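You operate a simulated robot arm through the tools that you are given. There is no shell and no other tool.

You are at the controls of a simulated robot arm. One attempt, no reset.

Task
Glue the middle of the brown board and stick the white label there.
Fine: lay the board in the rubber mat's nest; glue from the slab with the felt pad, pad back; label square on the glue. Set down upright: white felt pad. A coat counts when it lies all over at full strength: go over it till it gets no stronger.

It is judged by the outcome, as a careful person would: the job done as asked, and still so three seconds after it is handed in. It fails if anything else is knocked over, pushed out of place, dropped, spilled or broken.

Robot
A 7-joint arm with a two-finger parallel gripper, fixed in place. Base frame: the origin is at the foot of the arm, x ahead of it, y to its left, z up; the work surface is at about z = 850. Readings come in mm, degrees, newtons and seconds.
With the tool pointing down near the work surface it reaches from about 240 to 680 mm from the base axis. Its first joint turns from -66.0 to 66.0 degrees. Payload 2.4 kg.
Tool frame: the origin (TCP) lies between the finger pads and is the grasp point; the fingertips stand 30 mm ahead of it; z points along the fingers, y is the line along which they close. Largest opening 94 mm; finger width 28, thickness 10; the body of the gripper, 50 by 96 mm, starts 55 mm behind the TCP.
Orientation is told as [roll, pitch, yaw] about the base's x, y, z axes, in that order, counted from this pose: with the fingers straight down and closing along the base's y, the tool's x points along the base's -x, its y along +y and its z along -z.

Tools
- The arm moves only by the tool arm_command. Its argument "moves" is one flat list of numbers, 7 for each row, row after row: the turn, a rotation vector about the base's x, y, z in units of 120 degrees (1.0 is 120 degrees), then the shift along the base's x, y, z in units of 500 mm (1.0 is 500 mm), then the finger opening in mm, from 0 to 94. In form: [ax, ay, az, dx, dy, dz, hand, ax, ay, az, dx, dy, dz, hand, ...]. A call has 1 to 20 rows; each row is the pose to reach, as a shift and turn from the pose commanded when the call began. A call with a number of a shift or a turn outside -1 to 1 is refused whole. Each row takes 0.2 s and may step no farther than 50 mm and 8.6 degrees from the row before; otherwise, or with a gripper value out of range, the whole call is refused. Where a pose cannot be reached the arm comes as near as it can. A force on the tool above 40 N (or 10 N above the force at the start of the call, whichever is more), or a blocked arm, ends the call early, and 0.2 s more pass. The fingers move at their own pace (about 153 mm/s each) and stop on an object; they squeeze with about 20 N. The grip force told is the motor's: it shows also when the fingers shut on nothing. Time passes only in rows, and 0.2 s behind the last, so rows that repeat a pose let the fingers close. The reply holds the time, the measured pose of the TCP, the force on the tool along the base axes, the opening and the grip force, in the units named above and with some noise, with the torque about the TCP (base axes, N m) and any sound that the robot's microphone picked up.
- Cameras (640 x 400 px; columns grow to the right, rows downward): "scene" is fixed at [48.1, 481.2, 1449.1]; the picture's right is [-0.63, -0.77, 0.00], its down [-0.40, 0.33, -0.86] and it looks along [0.66, -0.54, -0.52] (base axes); focal length 320 px, centre (320, 200). "wrist" rides on the gripper at [76, 14, -102] in the tool frame; the picture's right is [-0.18, 0.98, 0.00], its down [-0.75, -0.14, -0.64] and it looks along [-0.63, -0.12, 0.77] (tool axes); focal length 243 px, centre (320, 200). There is no depth. A picture from a camera that has moved, and an enlarged one, comes with that camera's place and axes in the base frame and with its lens.
- capture(camera): a new picture of that camera. The clock stands still meanwhile.
- enlarge(camera, box): a new picture of the part [left, top, right, bottom] of that camera's present view, enlarged. The clock stands still meanwhile.
- close_job(): hands the job in; it is judged then, once.

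Nothing tells you positions but the pictures and the camera data. Unless the task says otherwise, let go and move clear before handing in.

The tools are called after "Request:" as name(argument=value, ...) on one line, values as JSON. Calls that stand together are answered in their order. arm_command: Moves the arm, as the interface text tells. Its arguments: {"type":"object","properties":{"moves":{"type":"array"}},"required":["moves"]} The other tools are called the same way: capture (camera) takes a picture; enlarge (camera, box) takes an enlarged picture of a part of a camera's view; close_job () hands the job in.

At the start:

```text
time: 0.0
tool_pos: [419.5, -9.8, 1190.8]
orientation: [0.0, 0.1, -0.1]
force: [0.1, -0.4, -0.2]
ft_torque: [-0.02, -0.02, 0.0]
gripper_width: 93.9
gripper_force: 0.1
```

scene: 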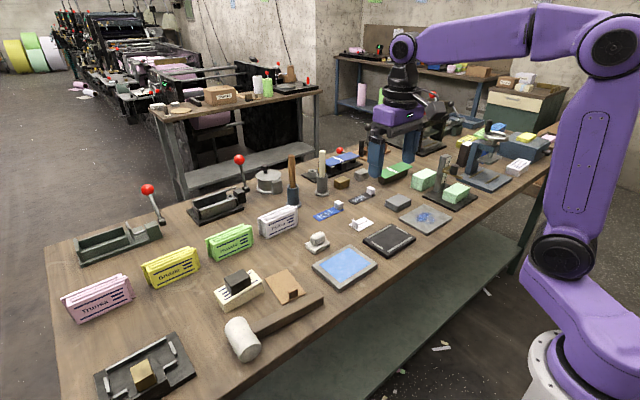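
wrist: 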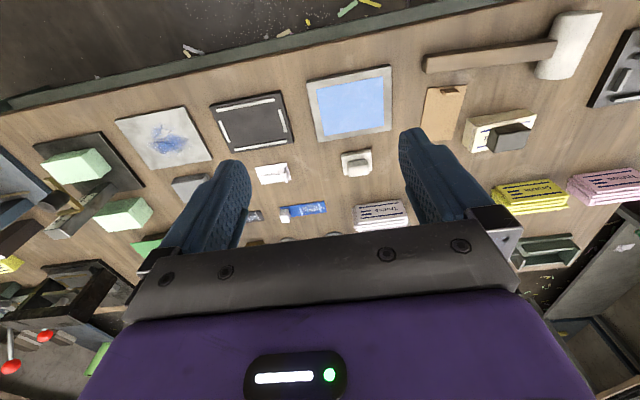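

I see a bench with a brown board, a blue slab (probably glue), a black mat with rails, a small white felt pad and a white label on something. I'll look closer before moving.

Request:
enlarge(camera="scene", box=[200, 180, 360, 320])

Request:
enlarge(camera="scene", box=[300, 150, 480, 270])

Request:
enlarge(camera="wrist", box=[190, 50, 400, 240])

Request:
enlarge(camera="wrist", box=[390, 0, 600, 170])

Request:
enlarge(camera="wrist", box=[0, 80, 240, 280])

```text
2.86 times, centred on (280, 250) of scene
camera zoom: at [48.1, 481.2, 1449.1], right [-0.63, -0.77, 0.0], down [-0.4, 0.33, -0.86], along [0.66, -0.54, -0.52], focal length 914 px, centre (434, 57)
```

zoom: 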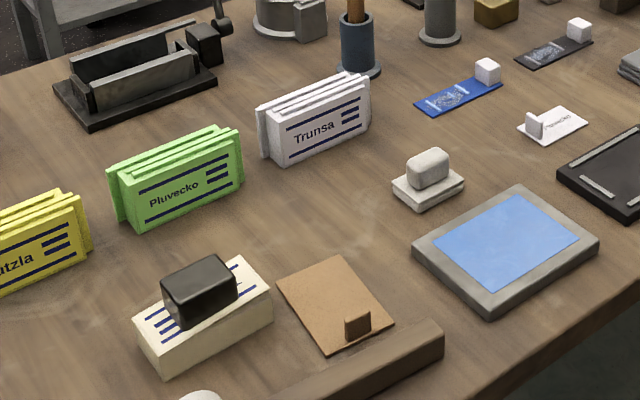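

```text
3.33 times, centred on (390, 210) of scene
camera zoom: at [48.1, 481.2, 1449.1], right [-0.63, -0.77, 0.0], down [-0.4, 0.33, -0.86], along [0.66, -0.54, -0.52], focal length 1066 px, centre (87, 167)
```

zoom: 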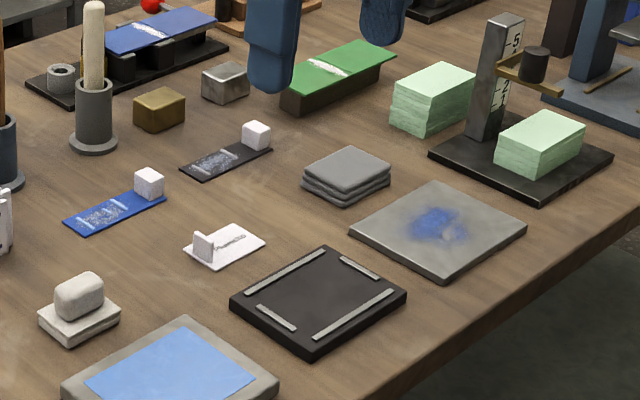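

```text
2.11 times, centred on (295, 145) of wrist
camera zoom: at [342.8, 3.3, 1292.8], right [0.18, 0.98, 0.0], down [0.75, -0.14, 0.64], along [0.63, -0.12, -0.77], focal length 511 px, centre (373, 316)
```

zoom: 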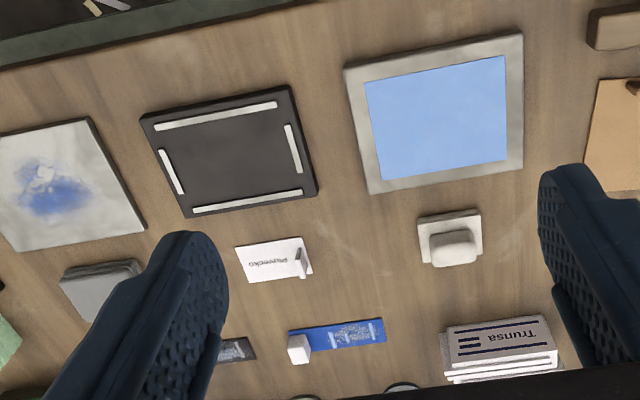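

```text
2.35 times, centred on (495, 85) of wrist
camera zoom: at [342.8, 3.3, 1292.8], right [0.18, 0.98, 0.0], down [0.75, -0.14, 0.64], along [0.63, -0.12, -0.77], focal length 571 px, centre (-92, 471)
```

zoom: 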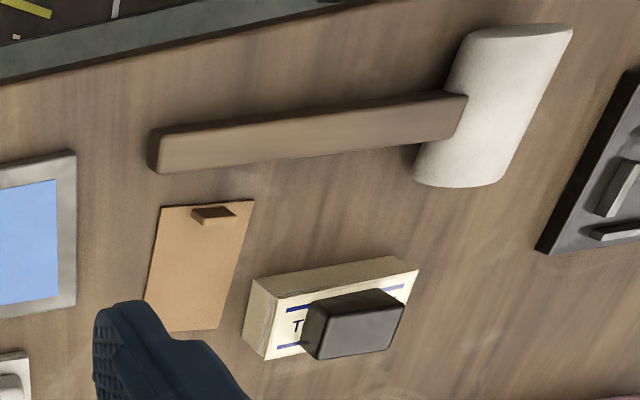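

```text
2.00 times, centred on (120, 180) of wrist
camera zoom: at [342.8, 3.3, 1292.8], right [0.18, 0.98, 0.0], down [0.75, -0.14, 0.64], along [0.63, -0.12, -0.77], focal length 485 px, centre (720, 240)
```

zoom: 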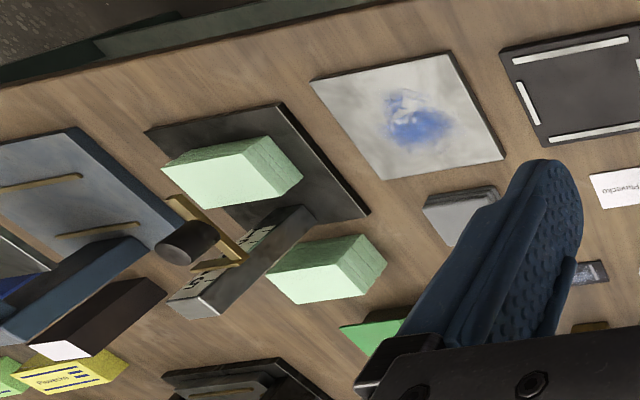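

The board is near (545,189), the rubber mat near (495,-150), the blue slab near (500,29), the felt pad near (614,27) and the white label near (613,-151). I'll lower the wrist camera over the board for a closer look.

Request:
arm_command(moves=[0, 0, 0, 0.035, 0.06, -0.047, 94, 0, 0, 0, 0.07, 0.12, -0.094, 94, 0, 0, 0, 0.105, 0.18, -0.141, 94, 0, 0, 0, 0.14, 0.24, -0.188, 94, 0, 0, 0, 0.175, 0.3, -0.235, 94, 0, 0, 0, 0.21, 0.36, -0.282, 94])

```text
time: 1.4
tool_pos: [526.5, 170.0, 1047.5]
orientation: [0.2, -0.1, 0.0]
force: [-0.2, -0.1, 0.0]
ft_torque: [0.02, 0.01, 0.01]
gripper_width: 94.2
gripper_force: 0.0
```

The arm is now above the board. I'll take a picture from here.

Request:
capture(camera="wrist")

Request:
capture(camera="scene")

Request:
enlarge(camera="wrist", box=[240, 40, 400, 140])

```text
taken
camera wrist: at [449.2, 183.9, 1150.0], right [0.18, 0.98, 0.0], down [0.75, -0.14, 0.64], along [0.63, -0.12, -0.77], focal length 243 px, centre (320, 200)
```

wrist: 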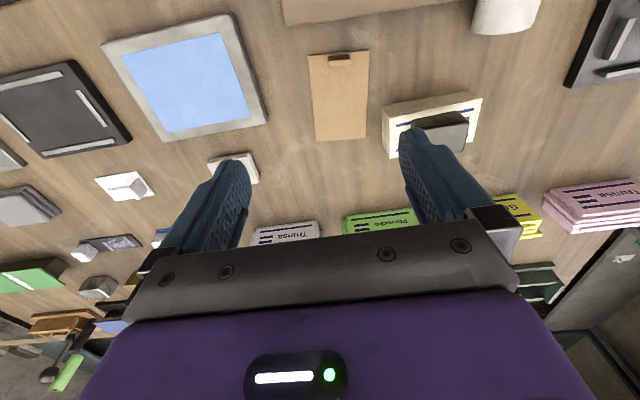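

```text
taken
```

scene: 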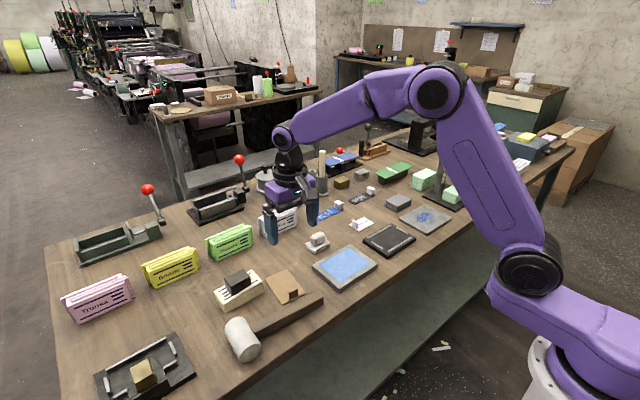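

```text
4.00 times, centred on (320, 90) of wrist
camera zoom: at [449.2, 183.9, 1150.0], right [0.18, 0.98, 0.0], down [0.75, -0.14, 0.64], along [0.63, -0.12, -0.77], focal length 970 px, centre (320, 640)
```

zoom: 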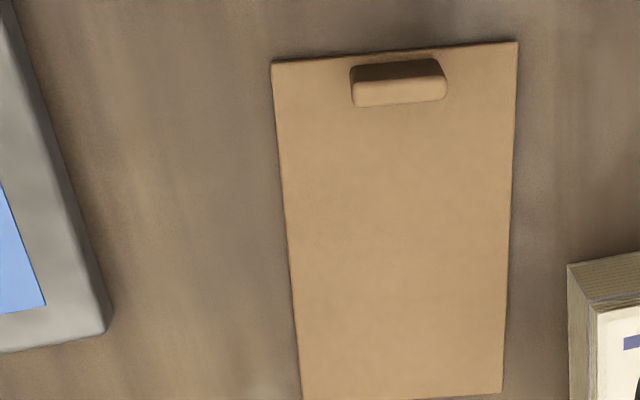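

The board lies at about (547,190), turned by -6°, with a small tab near its near short edge. I'll zoom in on the tab and the other items in both cameras.

Request:
enlarge(camera="scene", box=[255, 260, 335, 310])

Request:
enlarge(camera="scene", box=[335, 205, 435, 268])

Request:
enlarge(camera="scene", box=[295, 220, 385, 290])

Request:
enlarge(camera="wrist", box=[0, 40, 160, 140])

```text
8.00 times, centred on (295, 285) of scene
camera zoom: at [48.1, 481.2, 1449.1], right [-0.63, -0.77, 0.0], down [-0.4, 0.33, -0.86], along [0.66, -0.54, -0.52], focal length 2559 px, centre (520, -480)
```

zoom: 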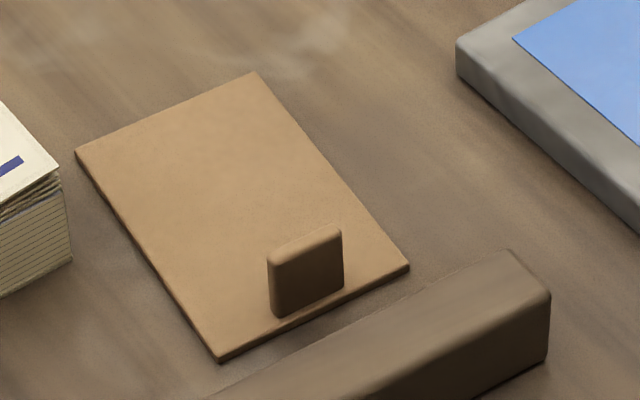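

```text
6.35 times, centred on (385, 236) of scene
camera zoom: at [48.1, 481.2, 1449.1], right [-0.63, -0.77, 0.0], down [-0.4, 0.33, -0.86], along [0.66, -0.54, -0.52], focal length 2031 px, centre (-93, -32)
```

zoom: 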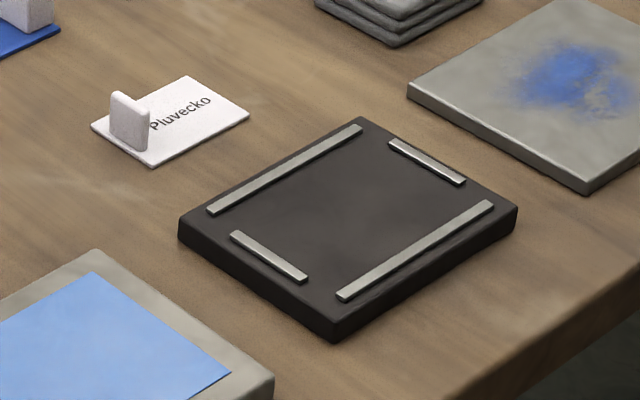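

```text
5.71 times, centred on (340, 255) of scene
camera zoom: at [48.1, 481.2, 1449.1], right [-0.63, -0.77, 0.0], down [-0.4, 0.33, -0.86], along [0.66, -0.54, -0.52], focal length 1828 px, centre (206, -114)
```

zoom: 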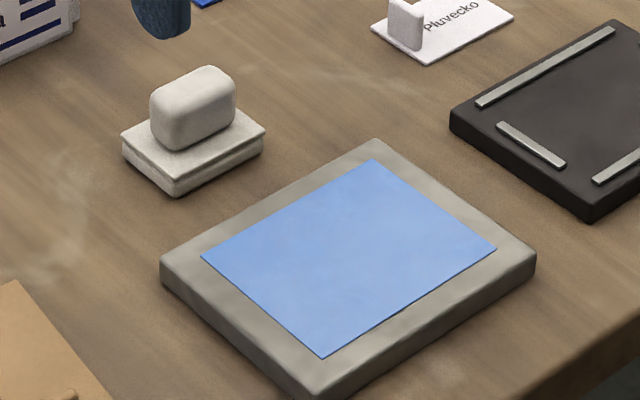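

```text
4.00 times, centred on (80, 90) of wrist
camera zoom: at [449.2, 183.9, 1150.0], right [0.18, 0.98, 0.0], down [0.75, -0.14, 0.64], along [0.63, -0.12, -0.77], focal length 970 px, centre (1280, 640)
```

zoom: 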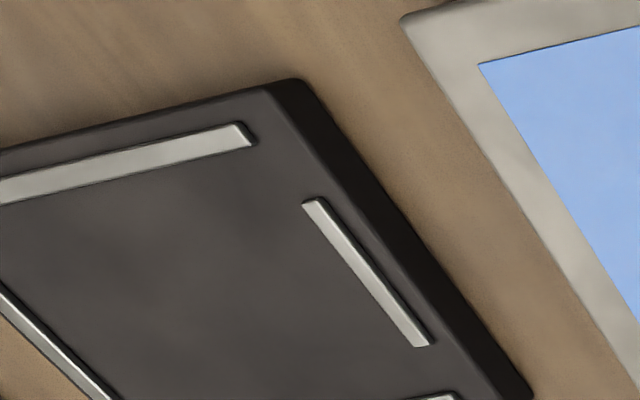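

The tab is about 24 mm wide, 8 mm thick and 20 mm tall, so I'll grip it across its thin side. Next I'll look at the mat's nest from above, and then at the label.

Request:
arm_command(moves=[0, 0, 0, -0.013, -0.09, 0, 94, 0, 0, 0, -0.026, -0.18, 0, 94, 0, 0, 0, -0.039, -0.27, 0, 94, 0, 0, 0, -0.052, -0.36, 0, 94, 0, 0, 0, -0.065, -0.45, 0, 94, 0, 0, 0, -0.078, -0.54, 0, 94, 0, 0, 0, -0.09, -0.62, 0, 94])

Request:
capture(camera="wrist")

Request:
enlarge(camera="wrist", box=[210, 50, 370, 150])

Request:
arm_command(moves=[0, 0, 0, 0.08, 0, 0, 94, 0, 0, 0, 0.16, 0, 0, 94, 0, 0, 0, 0.22, 0, 0, 94])

Request:
capture(camera="wrist")

Request:
enlarge(camera="wrist", box=[240, 40, 400, 140])

```text
time: 3.0
tool_pos: [480.9, -139.3, 1049.1]
orientation: [0.0, 0.0, -0.1]
force: [-0.6, 0.9, 0.0]
ft_torque: [-0.03, -0.02, -0.01]
gripper_width: 93.8
gripper_force: 0.1
```

```text
taken
camera wrist: at [403.4, -125.6, 1152.1], right [0.18, 0.98, 0.0], down [0.75, -0.14, 0.64], along [0.63, -0.12, -0.77], focal length 243 px, centre (320, 200)
```

wrist: 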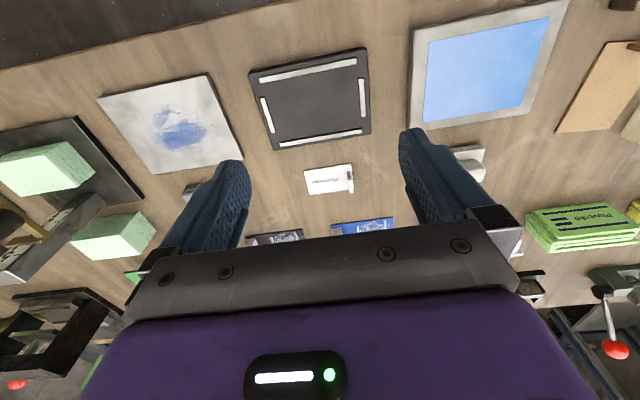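

```text
4.00 times, centred on (290, 100) of wrist
camera zoom: at [403.4, -125.6, 1152.1], right [0.18, 0.98, 0.0], down [0.75, -0.14, 0.64], along [0.63, -0.12, -0.77], focal length 970 px, centre (440, 600)
```

zoom: 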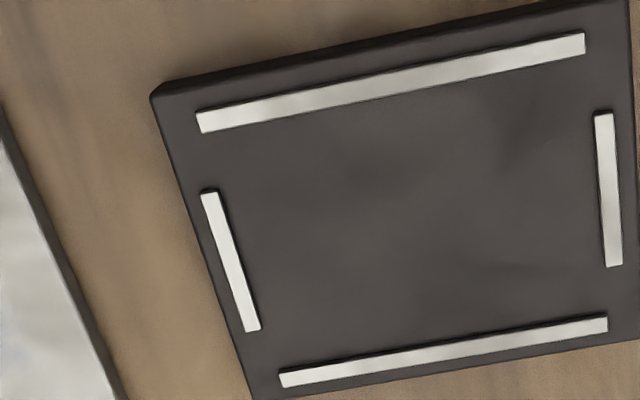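

```text
time: 3.8
tool_pos: [589.7, -140.1, 1047.5]
orientation: [0.0, 0.0, 0.1]
force: [0.6, 0.7, 0.3]
ft_torque: [0.0, 0.0, 0.0]
gripper_width: 94.1
gripper_force: 0.1
```

```text
taken
camera wrist: at [513.4, -126.3, 1150.8], right [0.18, 0.98, 0.0], down [0.75, -0.14, 0.64], along [0.63, -0.12, -0.77], focal length 243 px, centre (320, 200)
```

wrist: 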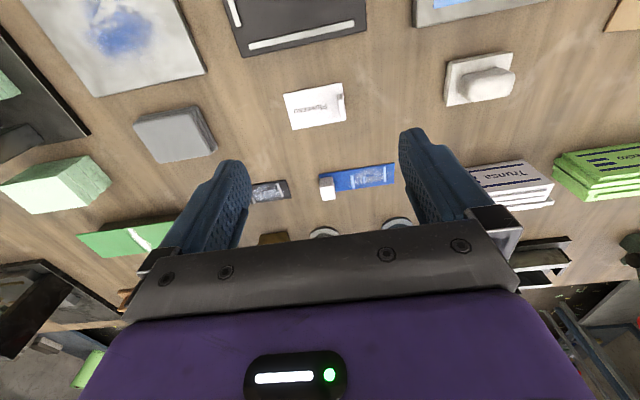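

```text
4.00 times, centred on (320, 90) of wrist
camera zoom: at [513.4, -126.3, 1150.8], right [0.18, 0.98, 0.0], down [0.75, -0.14, 0.64], along [0.63, -0.12, -0.77], focal length 970 px, centre (320, 640)
```

zoom: 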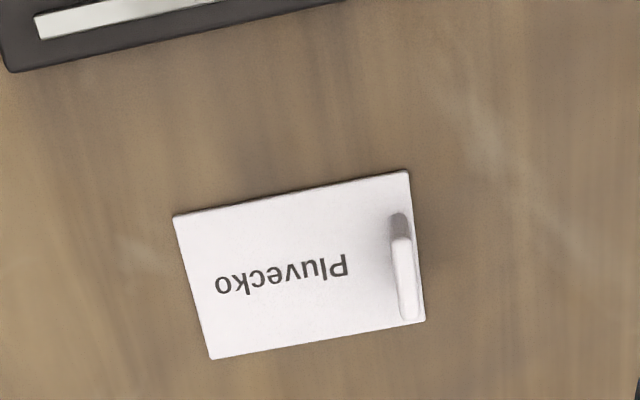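

The nest spans about x 463–538 and y -205 to -96, with its centre at (500.5,-150.5). The label is 45×70 mm at (614.6,-150), with its tab at y≈-120. Next I'll look at the felt pad.

Request:
arm_command(moves=[0, 0, 0, 0, 0.09, 0, 94, 0, 0, 0, 0, 0.18, 0, 94, 0, 0, 0, 0, 0.27, 0, 94, 0, 0, 0, 0, 0.34, 0, 94])

Request:
capture(camera="wrist")

Request:
enlarge(camera="wrist", box=[240, 40, 400, 140])

Request:
enlarge(camera="scene", box=[295, 220, 345, 260])

```text
time: 4.8
tool_pos: [588.5, 29.4, 1050.3]
orientation: [0.0, 0.0, 0.0]
force: [0.8, 0.6, -0.7]
ft_torque: [-0.02, 0.0, 0.04]
gripper_width: 94.0
gripper_force: 0.2
```

```text
taken
camera wrist: at [511.7, 42.5, 1153.5], right [0.18, 0.98, 0.0], down [0.75, -0.14, 0.64], along [0.63, -0.12, -0.77], focal length 243 px, centre (320, 200)
```

wrist: 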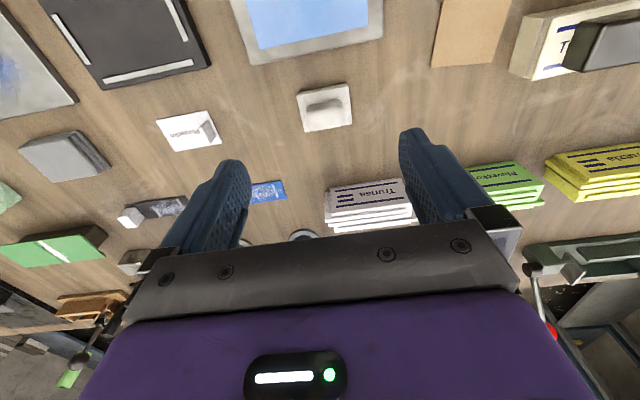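

```text
4.00 times, centred on (320, 90) of wrist
camera zoom: at [511.7, 42.5, 1153.5], right [0.18, 0.98, 0.0], down [0.75, -0.14, 0.64], along [0.63, -0.12, -0.77], focal length 970 px, centre (320, 640)
```

zoom: 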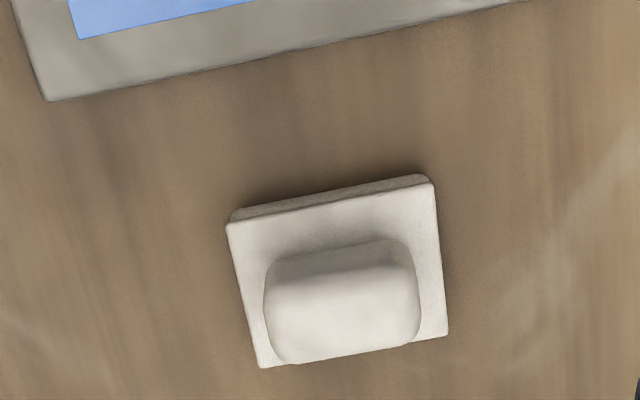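

```text
10.00 times, centred on (320, 240) of scene
camera zoom: at [48.1, 481.2, 1449.1], right [-0.63, -0.77, 0.0], down [-0.4, 0.33, -0.86], along [0.66, -0.54, -0.52], focal length 3198 px, centre (320, -200)
```

zoom: 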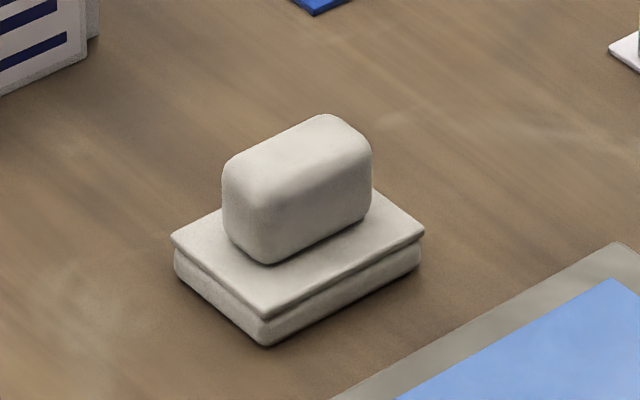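

The felt pad is a 60×45 mm block with a 42×24 mm handle, at about (617,31). I'll take the board first, turning the hand -96° so the fingers close across the tab's thin side while hovering above it.

Request:
arm_command(moves=[0, 0, -0.0667, -0.01433, 0.0274, -0.01483, 30, 0, 0, -0.1333, -0.02867, 0.0548, -0.02967, 30, 0, 0, -0.2, -0.043, 0.0822, -0.0445, 30, 0, 0, -0.2667, -0.05733, 0.1096, -0.05933, 30, 0, 0, -0.3333, -0.07167, 0.137, -0.07417, 30, 0, 0, -0.4, -0.086, 0.1644, -0.089, 30, 0, 0, -0.4667, -0.10033, 0.1918, -0.10383, 30, 0, 0, -0.5333, -0.11467, 0.2192, -0.11867, 30, 0, 0, -0.6, -0.129, 0.2466, -0.1335, 30, 0, 0, -0.6667, -0.14333, 0.274, -0.14833, 30, 0, 0, -0.7333, -0.15767, 0.3014, -0.16317, 30, 0, 0, -0.8, -0.172, 0.3288, -0.178, 30])

Request:
capture(camera="wrist")

Request:
capture(camera="scene")

```text
time: 7.4
tool_pos: [503.9, 193.8, 960.5]
orientation: [0.0, 0.0, -96.2]
force: [-0.1, -0.5, -0.3]
ft_torque: [-0.01, 0.02, 0.01]
gripper_width: 30.0
gripper_force: 0.3
```

```text
taken
camera wrist: at [525.4, 267.7, 1063.1], right [0.96, -0.29, 0.0], down [-0.22, -0.73, 0.64], along [-0.19, -0.61, -0.77], focal length 243 px, centre (320, 200)
```

wrist: 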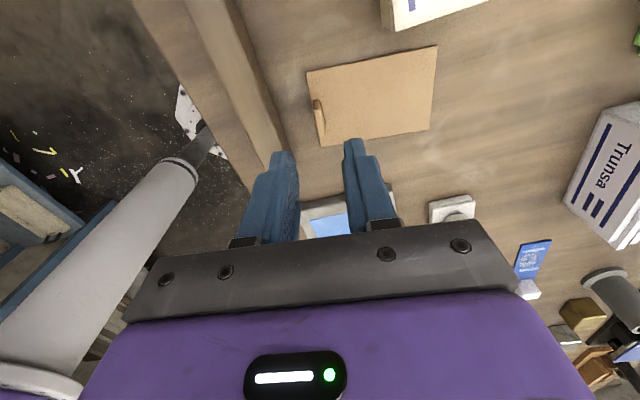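

```text
taken
```

scene: 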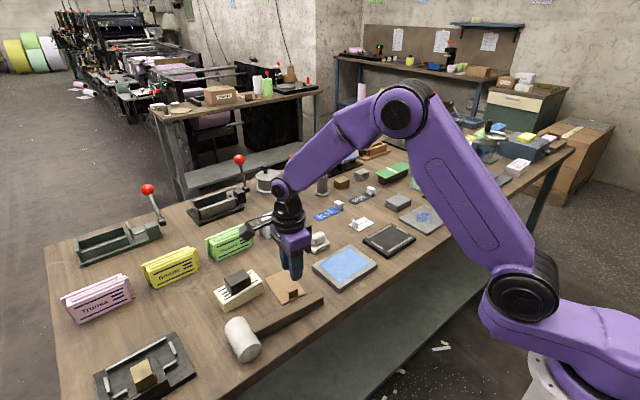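

The rotation worked and the fingers hang above the tab. I'll zoom in to check the alignment.

Request:
enlarge(camera="wrist", box=[260, 70, 380, 150])

Request:
enlarge(camera="scene", box=[250, 230, 350, 310])

```text
5.00 times, centred on (320, 110) of wrist
camera zoom: at [525.4, 267.7, 1063.1], right [0.96, -0.29, 0.0], down [-0.22, -0.73, 0.64], along [-0.19, -0.61, -0.77], focal length 1213 px, centre (320, 650)
```

zoom: 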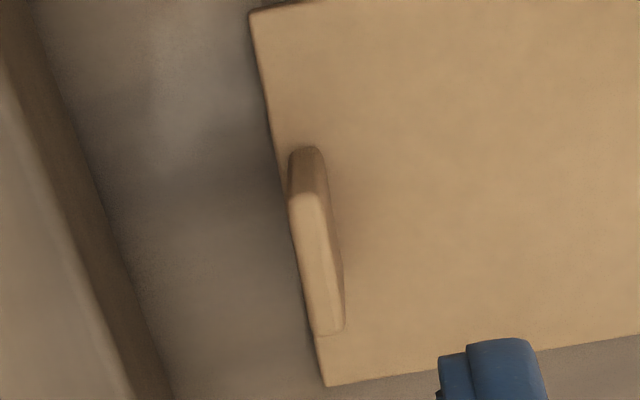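

```text
5.00 times, centred on (300, 270) of scene
camera zoom: at [48.1, 481.2, 1449.1], right [-0.63, -0.77, 0.0], down [-0.4, 0.33, -0.86], along [0.66, -0.54, -0.52], focal length 1599 px, centre (420, -150)
```

zoom: 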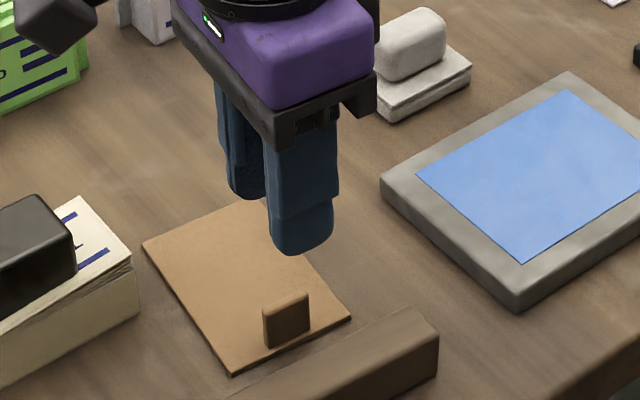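

The tab centre is at about (503.3,193.8), right between the fingers. I'll lower the fingertips to just above the board and close on the tab.

Request:
arm_command(moves=[0, 0, 0, -0.0014, -0.0012, -0.05, 30, 0, 0, 0, -0.0014, -0.0012, -0.1, 30, 0, 0, 0, -0.0014, -0.0012, -0.13, 30, 0, 0, 0, -0.0014, -0.0012, -0.146, 30, 0, 0, 0, -0.0014, -0.0012, -0.146, 30])

Request:
capture(camera="wrist")

Request:
enlarge(camera="scene", box=[250, 230, 350, 310])

```text
time: 8.6
tool_pos: [502.4, 193.6, 886.8]
orientation: [0.0, 0.0, -96.0]
force: [-0.4, 0.2, -0.3]
ft_torque: [0.02, -0.01, 0.0]
gripper_width: 30.0
gripper_force: 0.0
```

```text
taken
camera wrist: at [524.6, 267.3, 989.8], right [0.96, -0.29, 0.0], down [-0.22, -0.73, 0.64], along [-0.18, -0.62, -0.77], focal length 243 px, centre (320, 200)
```

wrist: 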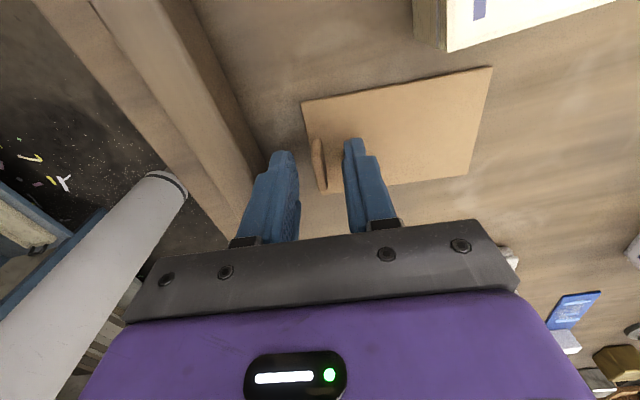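

```text
5.00 times, centred on (300, 270) of scene
camera zoom: at [48.1, 481.2, 1449.1], right [-0.63, -0.77, 0.0], down [-0.4, 0.33, -0.86], along [0.66, -0.54, -0.52], focal length 1599 px, centre (420, -150)
```

zoom: 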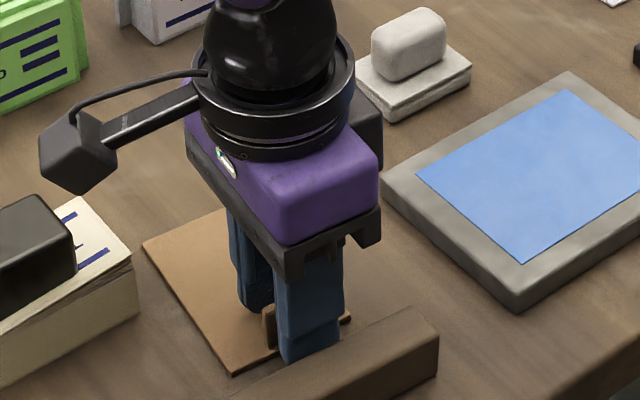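

The tab stands between the fingers, clear of the mallet handle. I'll close and see whether it grips.

Request:
arm_command(moves=[0, 0, 0, 0, 0, 0, 0, 0, 0, 0, 0, 0, 0, 0, 0, 0, 0, 0, 0, 0, 0])

Request:
capture(camera="wrist")

```text
time: 9.4
tool_pos: [502.8, 194.0, 888.5]
orientation: [0.0, 0.0, -96.0]
force: [-0.2, -0.6, -0.6]
ft_torque: [-0.01, -0.02, 0.0]
gripper_width: 5.1
gripper_force: 19.5
```

```text
taken
camera wrist: at [524.6, 267.3, 990.0], right [0.96, -0.29, 0.0], down [-0.22, -0.73, 0.64], along [-0.18, -0.62, -0.77], focal length 243 px, centre (320, 200)
```

wrist: 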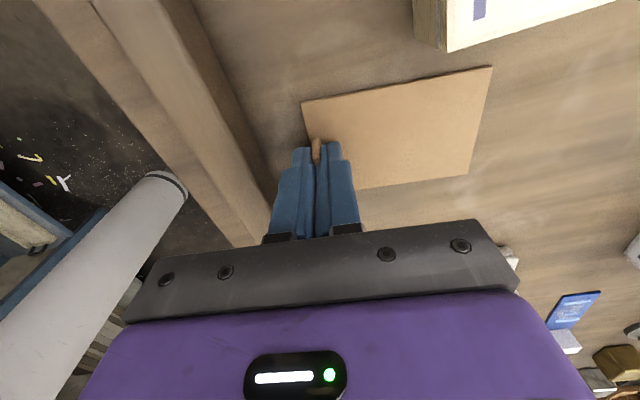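

The tab is gripped at 5.1 mm wide. I'll lift the board straight up and check that it hangs level.

Request:
arm_command(moves=[0, 0, 0, 0, 0, 0.01, 0, 0, 0, 0, 0, 0, 0.03, 0, 0, 0, 0, 0, 0, 0.07, 0, 0, 0, 0, 0, 0, 0.12, 0, 0, 0, 0, 0, 0, 0.16, 0])

Request:
capture(camera="wrist")

Request:
enlarge(camera="scene", box=[230, 190, 350, 290])

```text
time: 10.6
tool_pos: [504.3, 194.8, 969.8]
orientation: [0.0, 0.0, -96.0]
force: [0.3, -0.5, -0.3]
ft_torque: [-0.03, 0.05, 0.02]
gripper_width: 4.5
gripper_force: 20.0
```

```text
taken
camera wrist: at [524.1, 267.9, 1071.3], right [0.96, -0.29, 0.0], down [-0.22, -0.73, 0.64], along [-0.18, -0.62, -0.77], focal length 243 px, centre (320, 200)
```

wrist: 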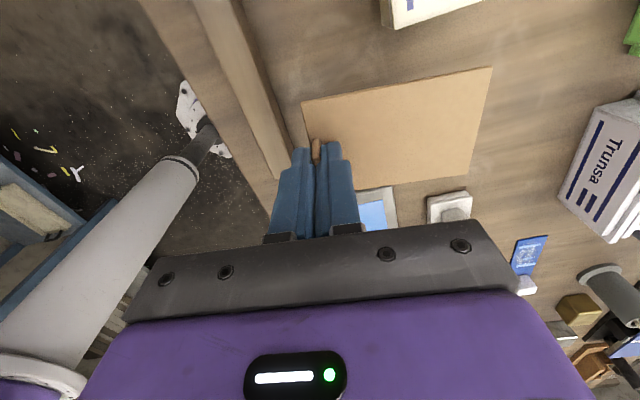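

```text
4.00 times, centred on (290, 240) of scene
camera zoom: at [48.1, 481.2, 1449.1], right [-0.63, -0.77, 0.0], down [-0.4, 0.33, -0.86], along [0.66, -0.54, -0.52], focal length 1279 px, centre (440, 40)
```

zoom: 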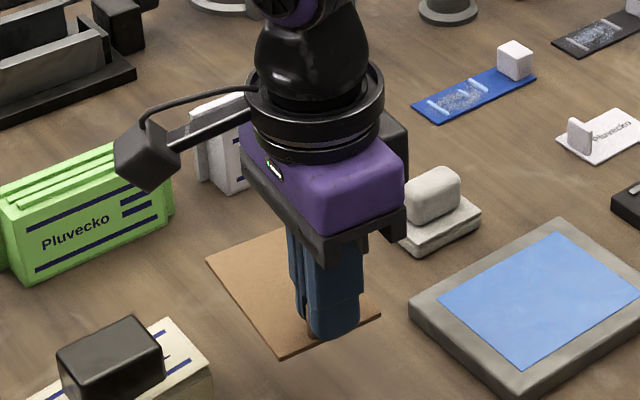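

The board hangs level. I'll zoom in to measure how it sits in the grip.

Request:
enlarge(camera="wrist", box=[290, 50, 510, 200])

```text
2.67 times, centred on (400, 125) of wrist
camera zoom: at [524.1, 267.9, 1071.3], right [0.96, -0.29, 0.0], down [-0.22, -0.73, 0.64], along [-0.18, -0.62, -0.77], focal length 647 px, centre (107, 400)
```

zoom: 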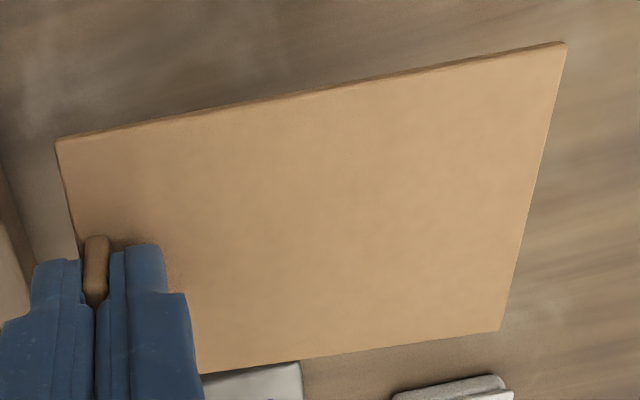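

The board's centre sits about 44.6 mm along the closing axis and 0.9 mm aside from the TCP. I'll carry it over to the mat, turning +96° so the hand ends at yaw 0 with the tab at the -y end.

Request:
arm_command(moves=[0, 0, 0.05, -0.0002, -0.04865, 0, 0, 0, 0, 0.1, -0.0004, -0.0973, 0, 0, 0, 0, 0.15, -0.0006, -0.14595, 0, 0, 0, 0, 0.2, -0.0008, -0.1946, 0, 0, 0, 0, 0.25, -0.001, -0.24325, 0, 0, 0, 0, 0.3, -0.0013, -0.2919, 0, 0, 0, 0, 0.35, -0.0015, -0.34055, 0, 0, 0, 0, 0.4, -0.0017, -0.3892, 0, 0, 0, 0, 0.45, -0.0019, -0.43785, 0, 0, 0, 0, 0.5, -0.0021, -0.4865, 0, 0, 0, 0, 0.55, -0.0023, -0.53515, 0, 0, 0, 0, 0.6, -0.0026, -0.5838, 0, 0, 0, 0, 0.65, -0.0028, -0.63245, 0, 0, 0, 0, 0.7, -0.003, -0.6811, 0, 0, 0, 0, 0.75, -0.0032, -0.72975, 0, 0, 0, 0, 0.8, -0.0034, -0.7784, 0, 0, 0, 0, 0.8, -0.0034, -0.7784, 0, 0])

Request:
capture(camera="wrist")

Request:
enlarge(camera="scene", box=[330, 170, 450, 270])

```text
time: 14.2
tool_pos: [501.7, -197.8, 966.8]
orientation: [0.0, 0.0, 0.2]
force: [0.8, 0.8, -0.5]
ft_torque: [-0.01, 0.0, -0.01]
gripper_width: 4.9
gripper_force: 20.0
```

```text
taken
camera wrist: at [424.3, -183.0, 1069.4], right [0.18, 0.98, 0.0], down [0.75, -0.14, 0.64], along [0.63, -0.12, -0.77], focal length 243 px, centre (320, 200)
```

wrist: 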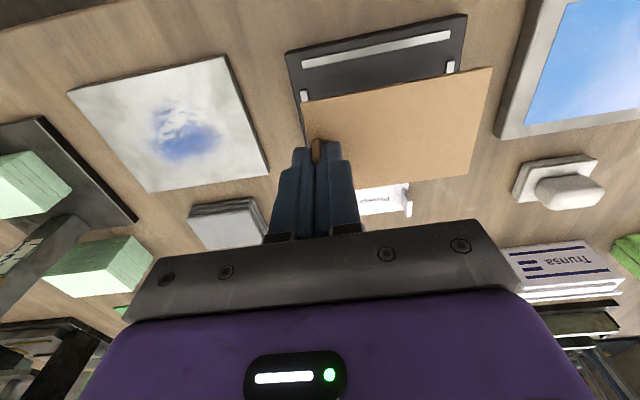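

```text
4.00 times, centred on (390, 220) of scene
camera zoom: at [48.1, 481.2, 1449.1], right [-0.63, -0.77, 0.0], down [-0.4, 0.33, -0.86], along [0.66, -0.54, -0.52], focal length 1279 px, centre (40, 120)
```

zoom: 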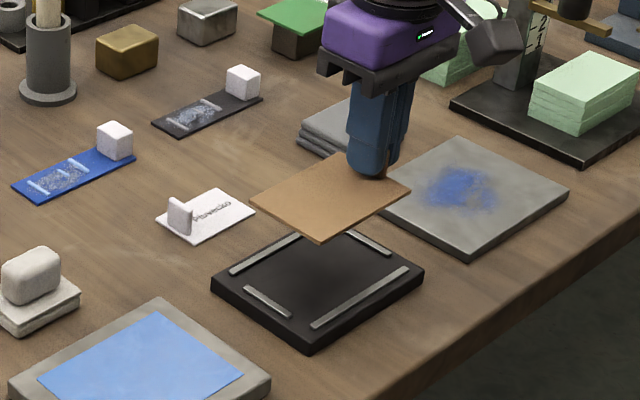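

The board hangs level above the nest. I'll lower it to about 10 mm above the mat and check the alignment with the rails.

Request:
arm_command(moves=[0, 0, 0, 0, 0, -0.04, 0, 0, 0, 0, 0, 0, -0.08, 0, 0, 0, 0, 0, 0, -0.108, 0, 0, 0, 0, 0, 0, -0.112, 0, 0, 0, 0, 0, 0, -0.112, 0])

Request:
capture(camera="wrist")

Request:
enlarge(camera="wrist", box=[280, 30, 500, 200])

Request:
enlarge(camera="scene", box=[345, 190, 445, 265])

```text
time: 15.4
tool_pos: [500.6, -194.9, 910.4]
orientation: [0.1, 0.0, 0.1]
force: [-1.0, -0.2, 0.1]
ft_torque: [0.0, -0.01, 0.0]
gripper_width: 4.6
gripper_force: 19.9
```

```text
taken
camera wrist: at [423.8, -182.0, 1013.2], right [0.18, 0.98, 0.0], down [0.75, -0.14, 0.64], along [0.63, -0.12, -0.77], focal length 243 px, centre (320, 200)
```

wrist: 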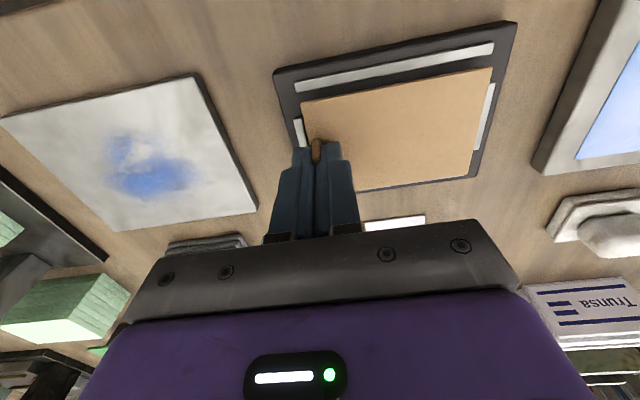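

```text
2.35 times, centred on (390, 115) of wrist
camera zoom: at [423.8, -182.0, 1013.2], right [0.18, 0.98, 0.0], down [0.75, -0.14, 0.64], along [0.63, -0.12, -0.77], focal length 571 px, centre (155, 400)
```

zoom: 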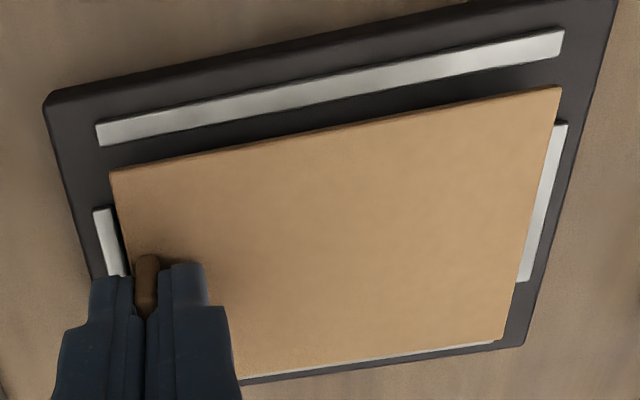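

```text
5.33 times, centred on (395, 228) of scene
camera zoom: at [48.1, 481.2, 1449.1], right [-0.63, -0.77, 0.0], down [-0.4, 0.33, -0.86], along [0.66, -0.54, -0.52], focal length 1706 px, centre (-80, 53)
```

zoom: 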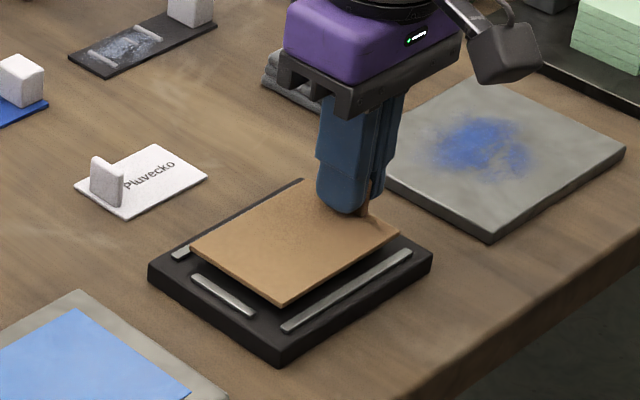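

The board is over the nest with a few millimetres to spare on each side. I'll shift it +1 mm in x and y and lower it gently to the mat.

Request:
arm_command(moves=[0, 0, 0, 0.002, 0.002, -0.008, 0, 0, 0, 0, 0.002, 0.002, -0.014, 0, 0, 0, 0, 0.002, 0.002, -0.018, 0, 0, 0, 0, 0.002, 0.002, -0.02, 0, 0, 0, 0, 0.002, 0.002, -0.02, 0])

Request:
enlarge(camera="scene", box=[345, 190, 445, 265])

Request:
enlarge(camera="wrist", box=[280, 30, 500, 200])

```text
time: 16.6
tool_pos: [502.0, -195.6, 903.2]
orientation: [-0.1, 0.0, 0.0]
force: [-0.7, 0.6, -0.5]
ft_torque: [-0.02, -0.04, -0.03]
gripper_width: 4.5
gripper_force: 19.3
```

```text
5.33 times, centred on (395, 228) of scene
camera zoom: at [48.1, 481.2, 1449.1], right [-0.63, -0.77, 0.0], down [-0.4, 0.33, -0.86], along [0.66, -0.54, -0.52], focal length 1706 px, centre (-80, 53)
```

zoom: 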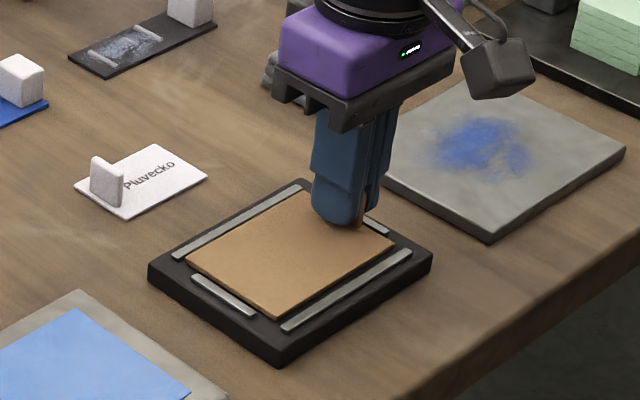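

```text
2.35 times, centred on (390, 115) of wrist
camera zoom: at [425.0, -180.8, 1004.5], right [0.18, 0.98, 0.0], down [0.75, -0.14, 0.64], along [0.63, -0.12, -0.77], focal length 571 px, centre (155, 400)
```

zoom: 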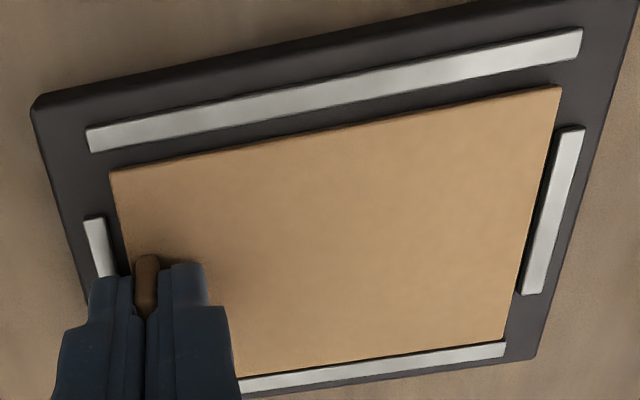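

No contact yet, and the board is well centred within the rails. I'll keep lowering in small steps.

Request:
arm_command(moves=[0, 0, 0, 0, 0, -0.002, 0, 0, 0, 0, 0, 0, -0.004, 0, 0, 0, 0, 0, 0, -0.004, 0])

Request:
enlarge(camera="scene", box=[360, 210, 420, 255])

```text
time: 17.4
tool_pos: [502.4, -194.2, 901.2]
orientation: [-0.1, -0.1, 0.0]
force: [-3.5, 1.4, 20.0]
ft_torque: [0.12, 0.12, 0.07]
gripper_width: 4.8
gripper_force: 20.0
```

```text
8.89 times, centred on (390, 232) of scene
camera zoom: at [47.7, 481.4, 1449.1], right [-0.63, -0.77, 0.0], down [-0.4, 0.33, -0.86], along [0.66, -0.54, -0.52], focal length 2843 px, centre (-302, -89)
```

zoom: 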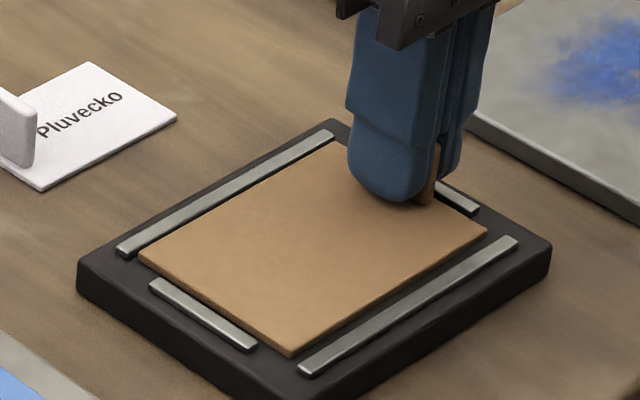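

The board rests on the mat with a contact force of about 20 N. I'll ease the force, open the fingers and lift clear.

Request:
arm_command(moves=[0, 0, 0, 0, 0, 0.002, 0, 0, 0, 0, 0, 0, 0.002, 12, 0, 0, 0, 0, 0, 0.002, 24, 0, 0, 0, 0, 0, 0.002, 24, 0, 0, 0, 0, 0, 0.03, 24, 0, 0, 0, 0, 0, 0.1, 24, 0, 0, 0, 0, 0, 0.18, 24])

Request:
capture(camera="wrist")

Request:
enlarge(camera="scene", box=[345, 190, 445, 265])

```text
time: 19.0
tool_pos: [501.5, -195.0, 989.9]
orientation: [0.0, 0.0, 0.1]
force: [-0.1, -0.1, -0.1]
ft_torque: [0.01, 0.02, 0.04]
gripper_width: 24.0
gripper_force: 0.1
```

```text
taken
camera wrist: at [424.4, -181.5, 1091.4], right [0.18, 0.98, 0.0], down [0.75, -0.14, 0.64], along [0.63, -0.12, -0.77], focal length 243 px, centre (320, 200)
```

wrist: 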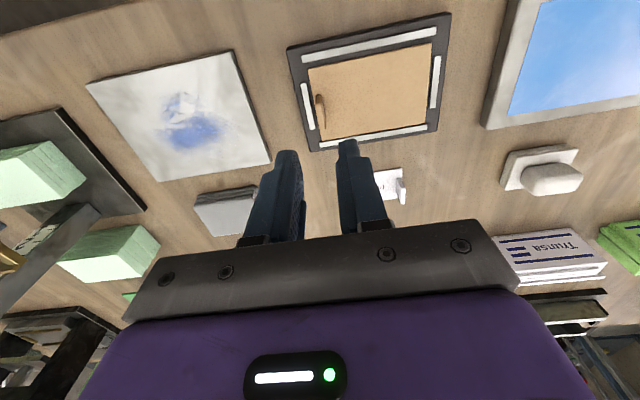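

```text
5.33 times, centred on (395, 228) of scene
camera zoom: at [48.1, 481.2, 1449.1], right [-0.63, -0.77, 0.0], down [-0.4, 0.33, -0.86], along [0.66, -0.54, -0.52], focal length 1706 px, centre (-80, 53)
```

zoom: 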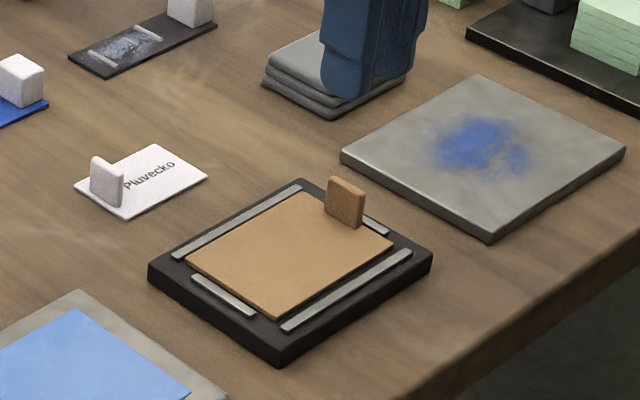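

The board lies in the nest with its tab at the -y end. Next I'll hover above the felt pad with the fingers open to 70 mm.

Request:
enlarge(camera="wrist", box=[270, 0, 470, 160])

Request:
arm_command(moves=[0, 0, 0, 0.03827, 0.0753, 0, 70, 0, 0, 0, 0.07653, 0.1506, 0, 70, 0, 0, 0, 0.1148, 0.2259, 0, 70, 0, 0, 0, 0.15307, 0.3012, 0, 70, 0, 0, 0, 0.19133, 0.3765, 0, 70, 0, 0, 0, 0.2296, 0.4518, 0, 70, 0, 0, 0, 0.2296, 0.4518, 0, 70])

Request:
capture(camera="wrist")

Request:
enlarge(camera="wrist", box=[240, 60, 400, 160])

Request:
enlarge(camera="scene", box=[275, 190, 375, 265])

```text
2.50 times, centred on (370, 80) of wrist
camera zoom: at [424.4, -181.5, 1091.4], right [0.18, 0.98, 0.0], down [0.75, -0.14, 0.64], along [0.63, -0.12, -0.77], focal length 606 px, centre (195, 500)
```

zoom: 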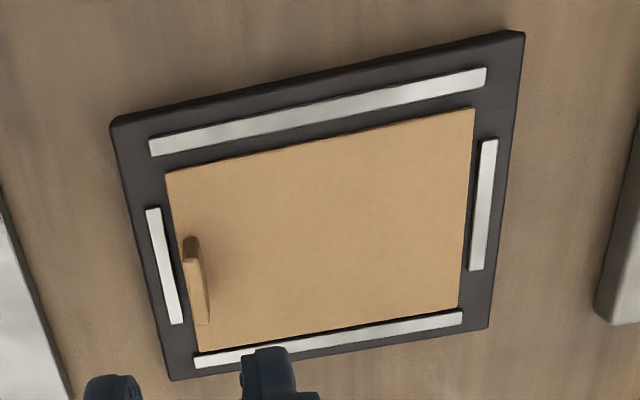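

```text
time: 20.6
tool_pos: [618.4, 30.1, 987.8]
orientation: [0.0, 0.0, 0.0]
force: [-1.0, 0.3, 0.1]
ft_torque: [-0.01, 0.03, 0.01]
gripper_width: 70.1
gripper_force: 0.1
```

```text
taken
camera wrist: at [541.0, 44.8, 1090.8], right [0.18, 0.98, 0.0], down [0.75, -0.14, 0.64], along [0.63, -0.12, -0.77], focal length 243 px, centre (320, 200)
```

wrist: 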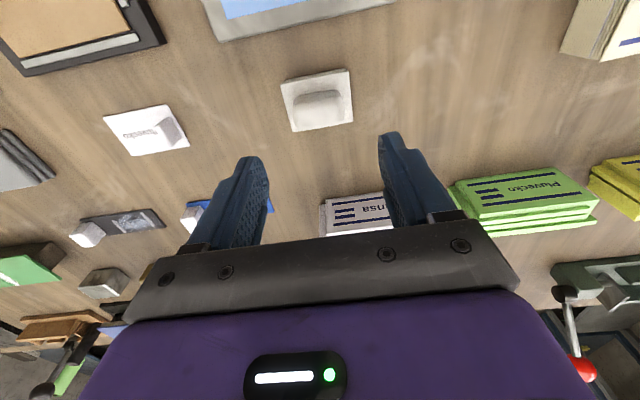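

```text
4.00 times, centred on (320, 110) of wrist
camera zoom: at [541.0, 44.8, 1090.8], right [0.18, 0.98, 0.0], down [0.75, -0.14, 0.64], along [0.63, -0.12, -0.77], focal length 970 px, centre (320, 560)
```

zoom: 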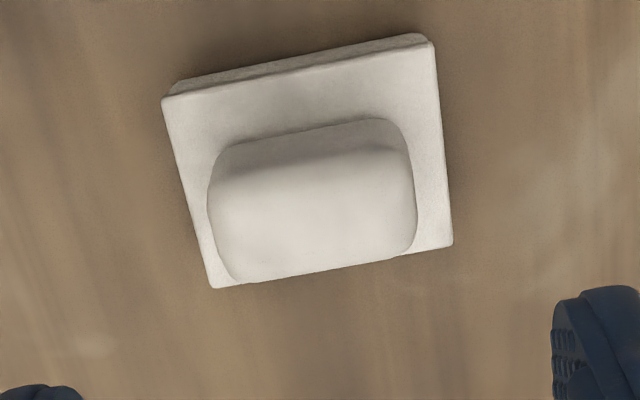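

```text
5.33 times, centred on (325, 228) of scene
camera zoom: at [48.0, 481.3, 1449.1], right [-0.63, -0.77, 0.0], down [-0.4, 0.33, -0.86], along [0.66, -0.54, -0.52], focal length 1706 px, centre (293, 53)
```

zoom: 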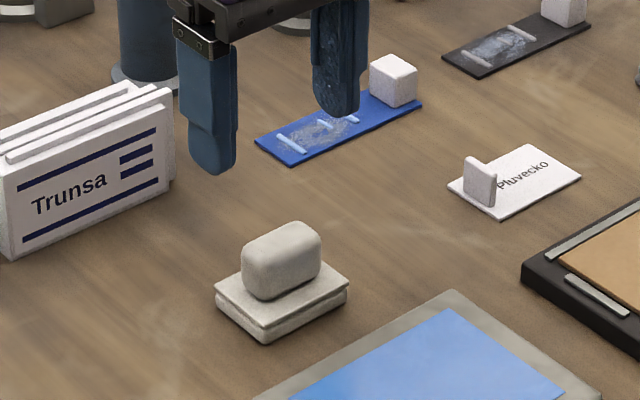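

The pad is centred at about (616.3,30.4). I'll lower over its handle with the tips just above the base, then grip it.

Request:
arm_command(moves=[0, 0, 0, -0.0022, -0.0022, -0.05, 70, 0, 0, 0, -0.0022, -0.0022, -0.11, 70, 0, 0, 0, -0.0022, -0.0022, -0.16, 70, 0, 0, 0, -0.0022, -0.0022, -0.186, 70, 0, 0, 0, -0.0022, -0.0022, -0.186, 70])

Request:
capture(camera="wrist")

Request:
enlarge(camera="scene", box=[275, 200, 365, 265])

```text
time: 21.8
tool_pos: [617.9, 28.1, 895.0]
orientation: [0.0, 0.1, 0.0]
force: [-0.1, -0.2, -0.6]
ft_torque: [0.03, -0.02, 0.02]
gripper_width: 70.1
gripper_force: 0.1
```

```text
taken
camera wrist: at [540.7, 42.9, 997.7], right [0.18, 0.98, 0.0], down [0.75, -0.14, 0.64], along [0.63, -0.12, -0.77], focal length 243 px, centre (320, 200)
```

wrist: 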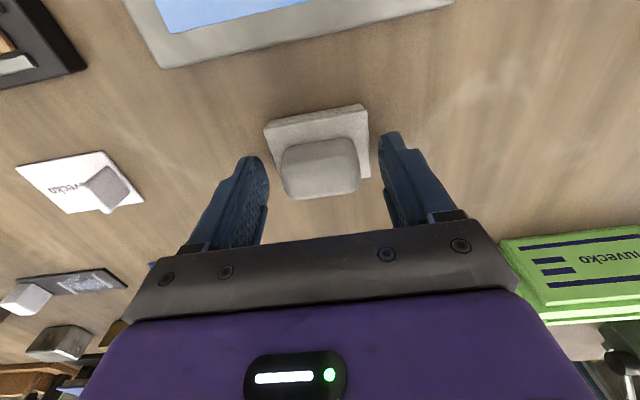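

```text
6.15 times, centred on (320, 232) of scene
camera zoom: at [48.1, 481.2, 1449.1], right [-0.63, -0.77, 0.0], down [-0.4, 0.33, -0.86], along [0.66, -0.54, -0.52], focal length 1968 px, centre (320, 0)
```

zoom: 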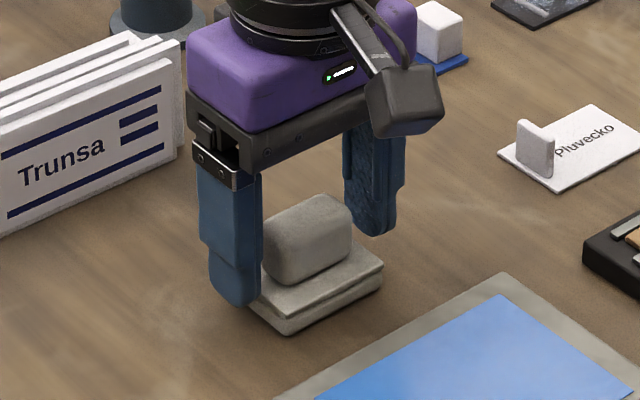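

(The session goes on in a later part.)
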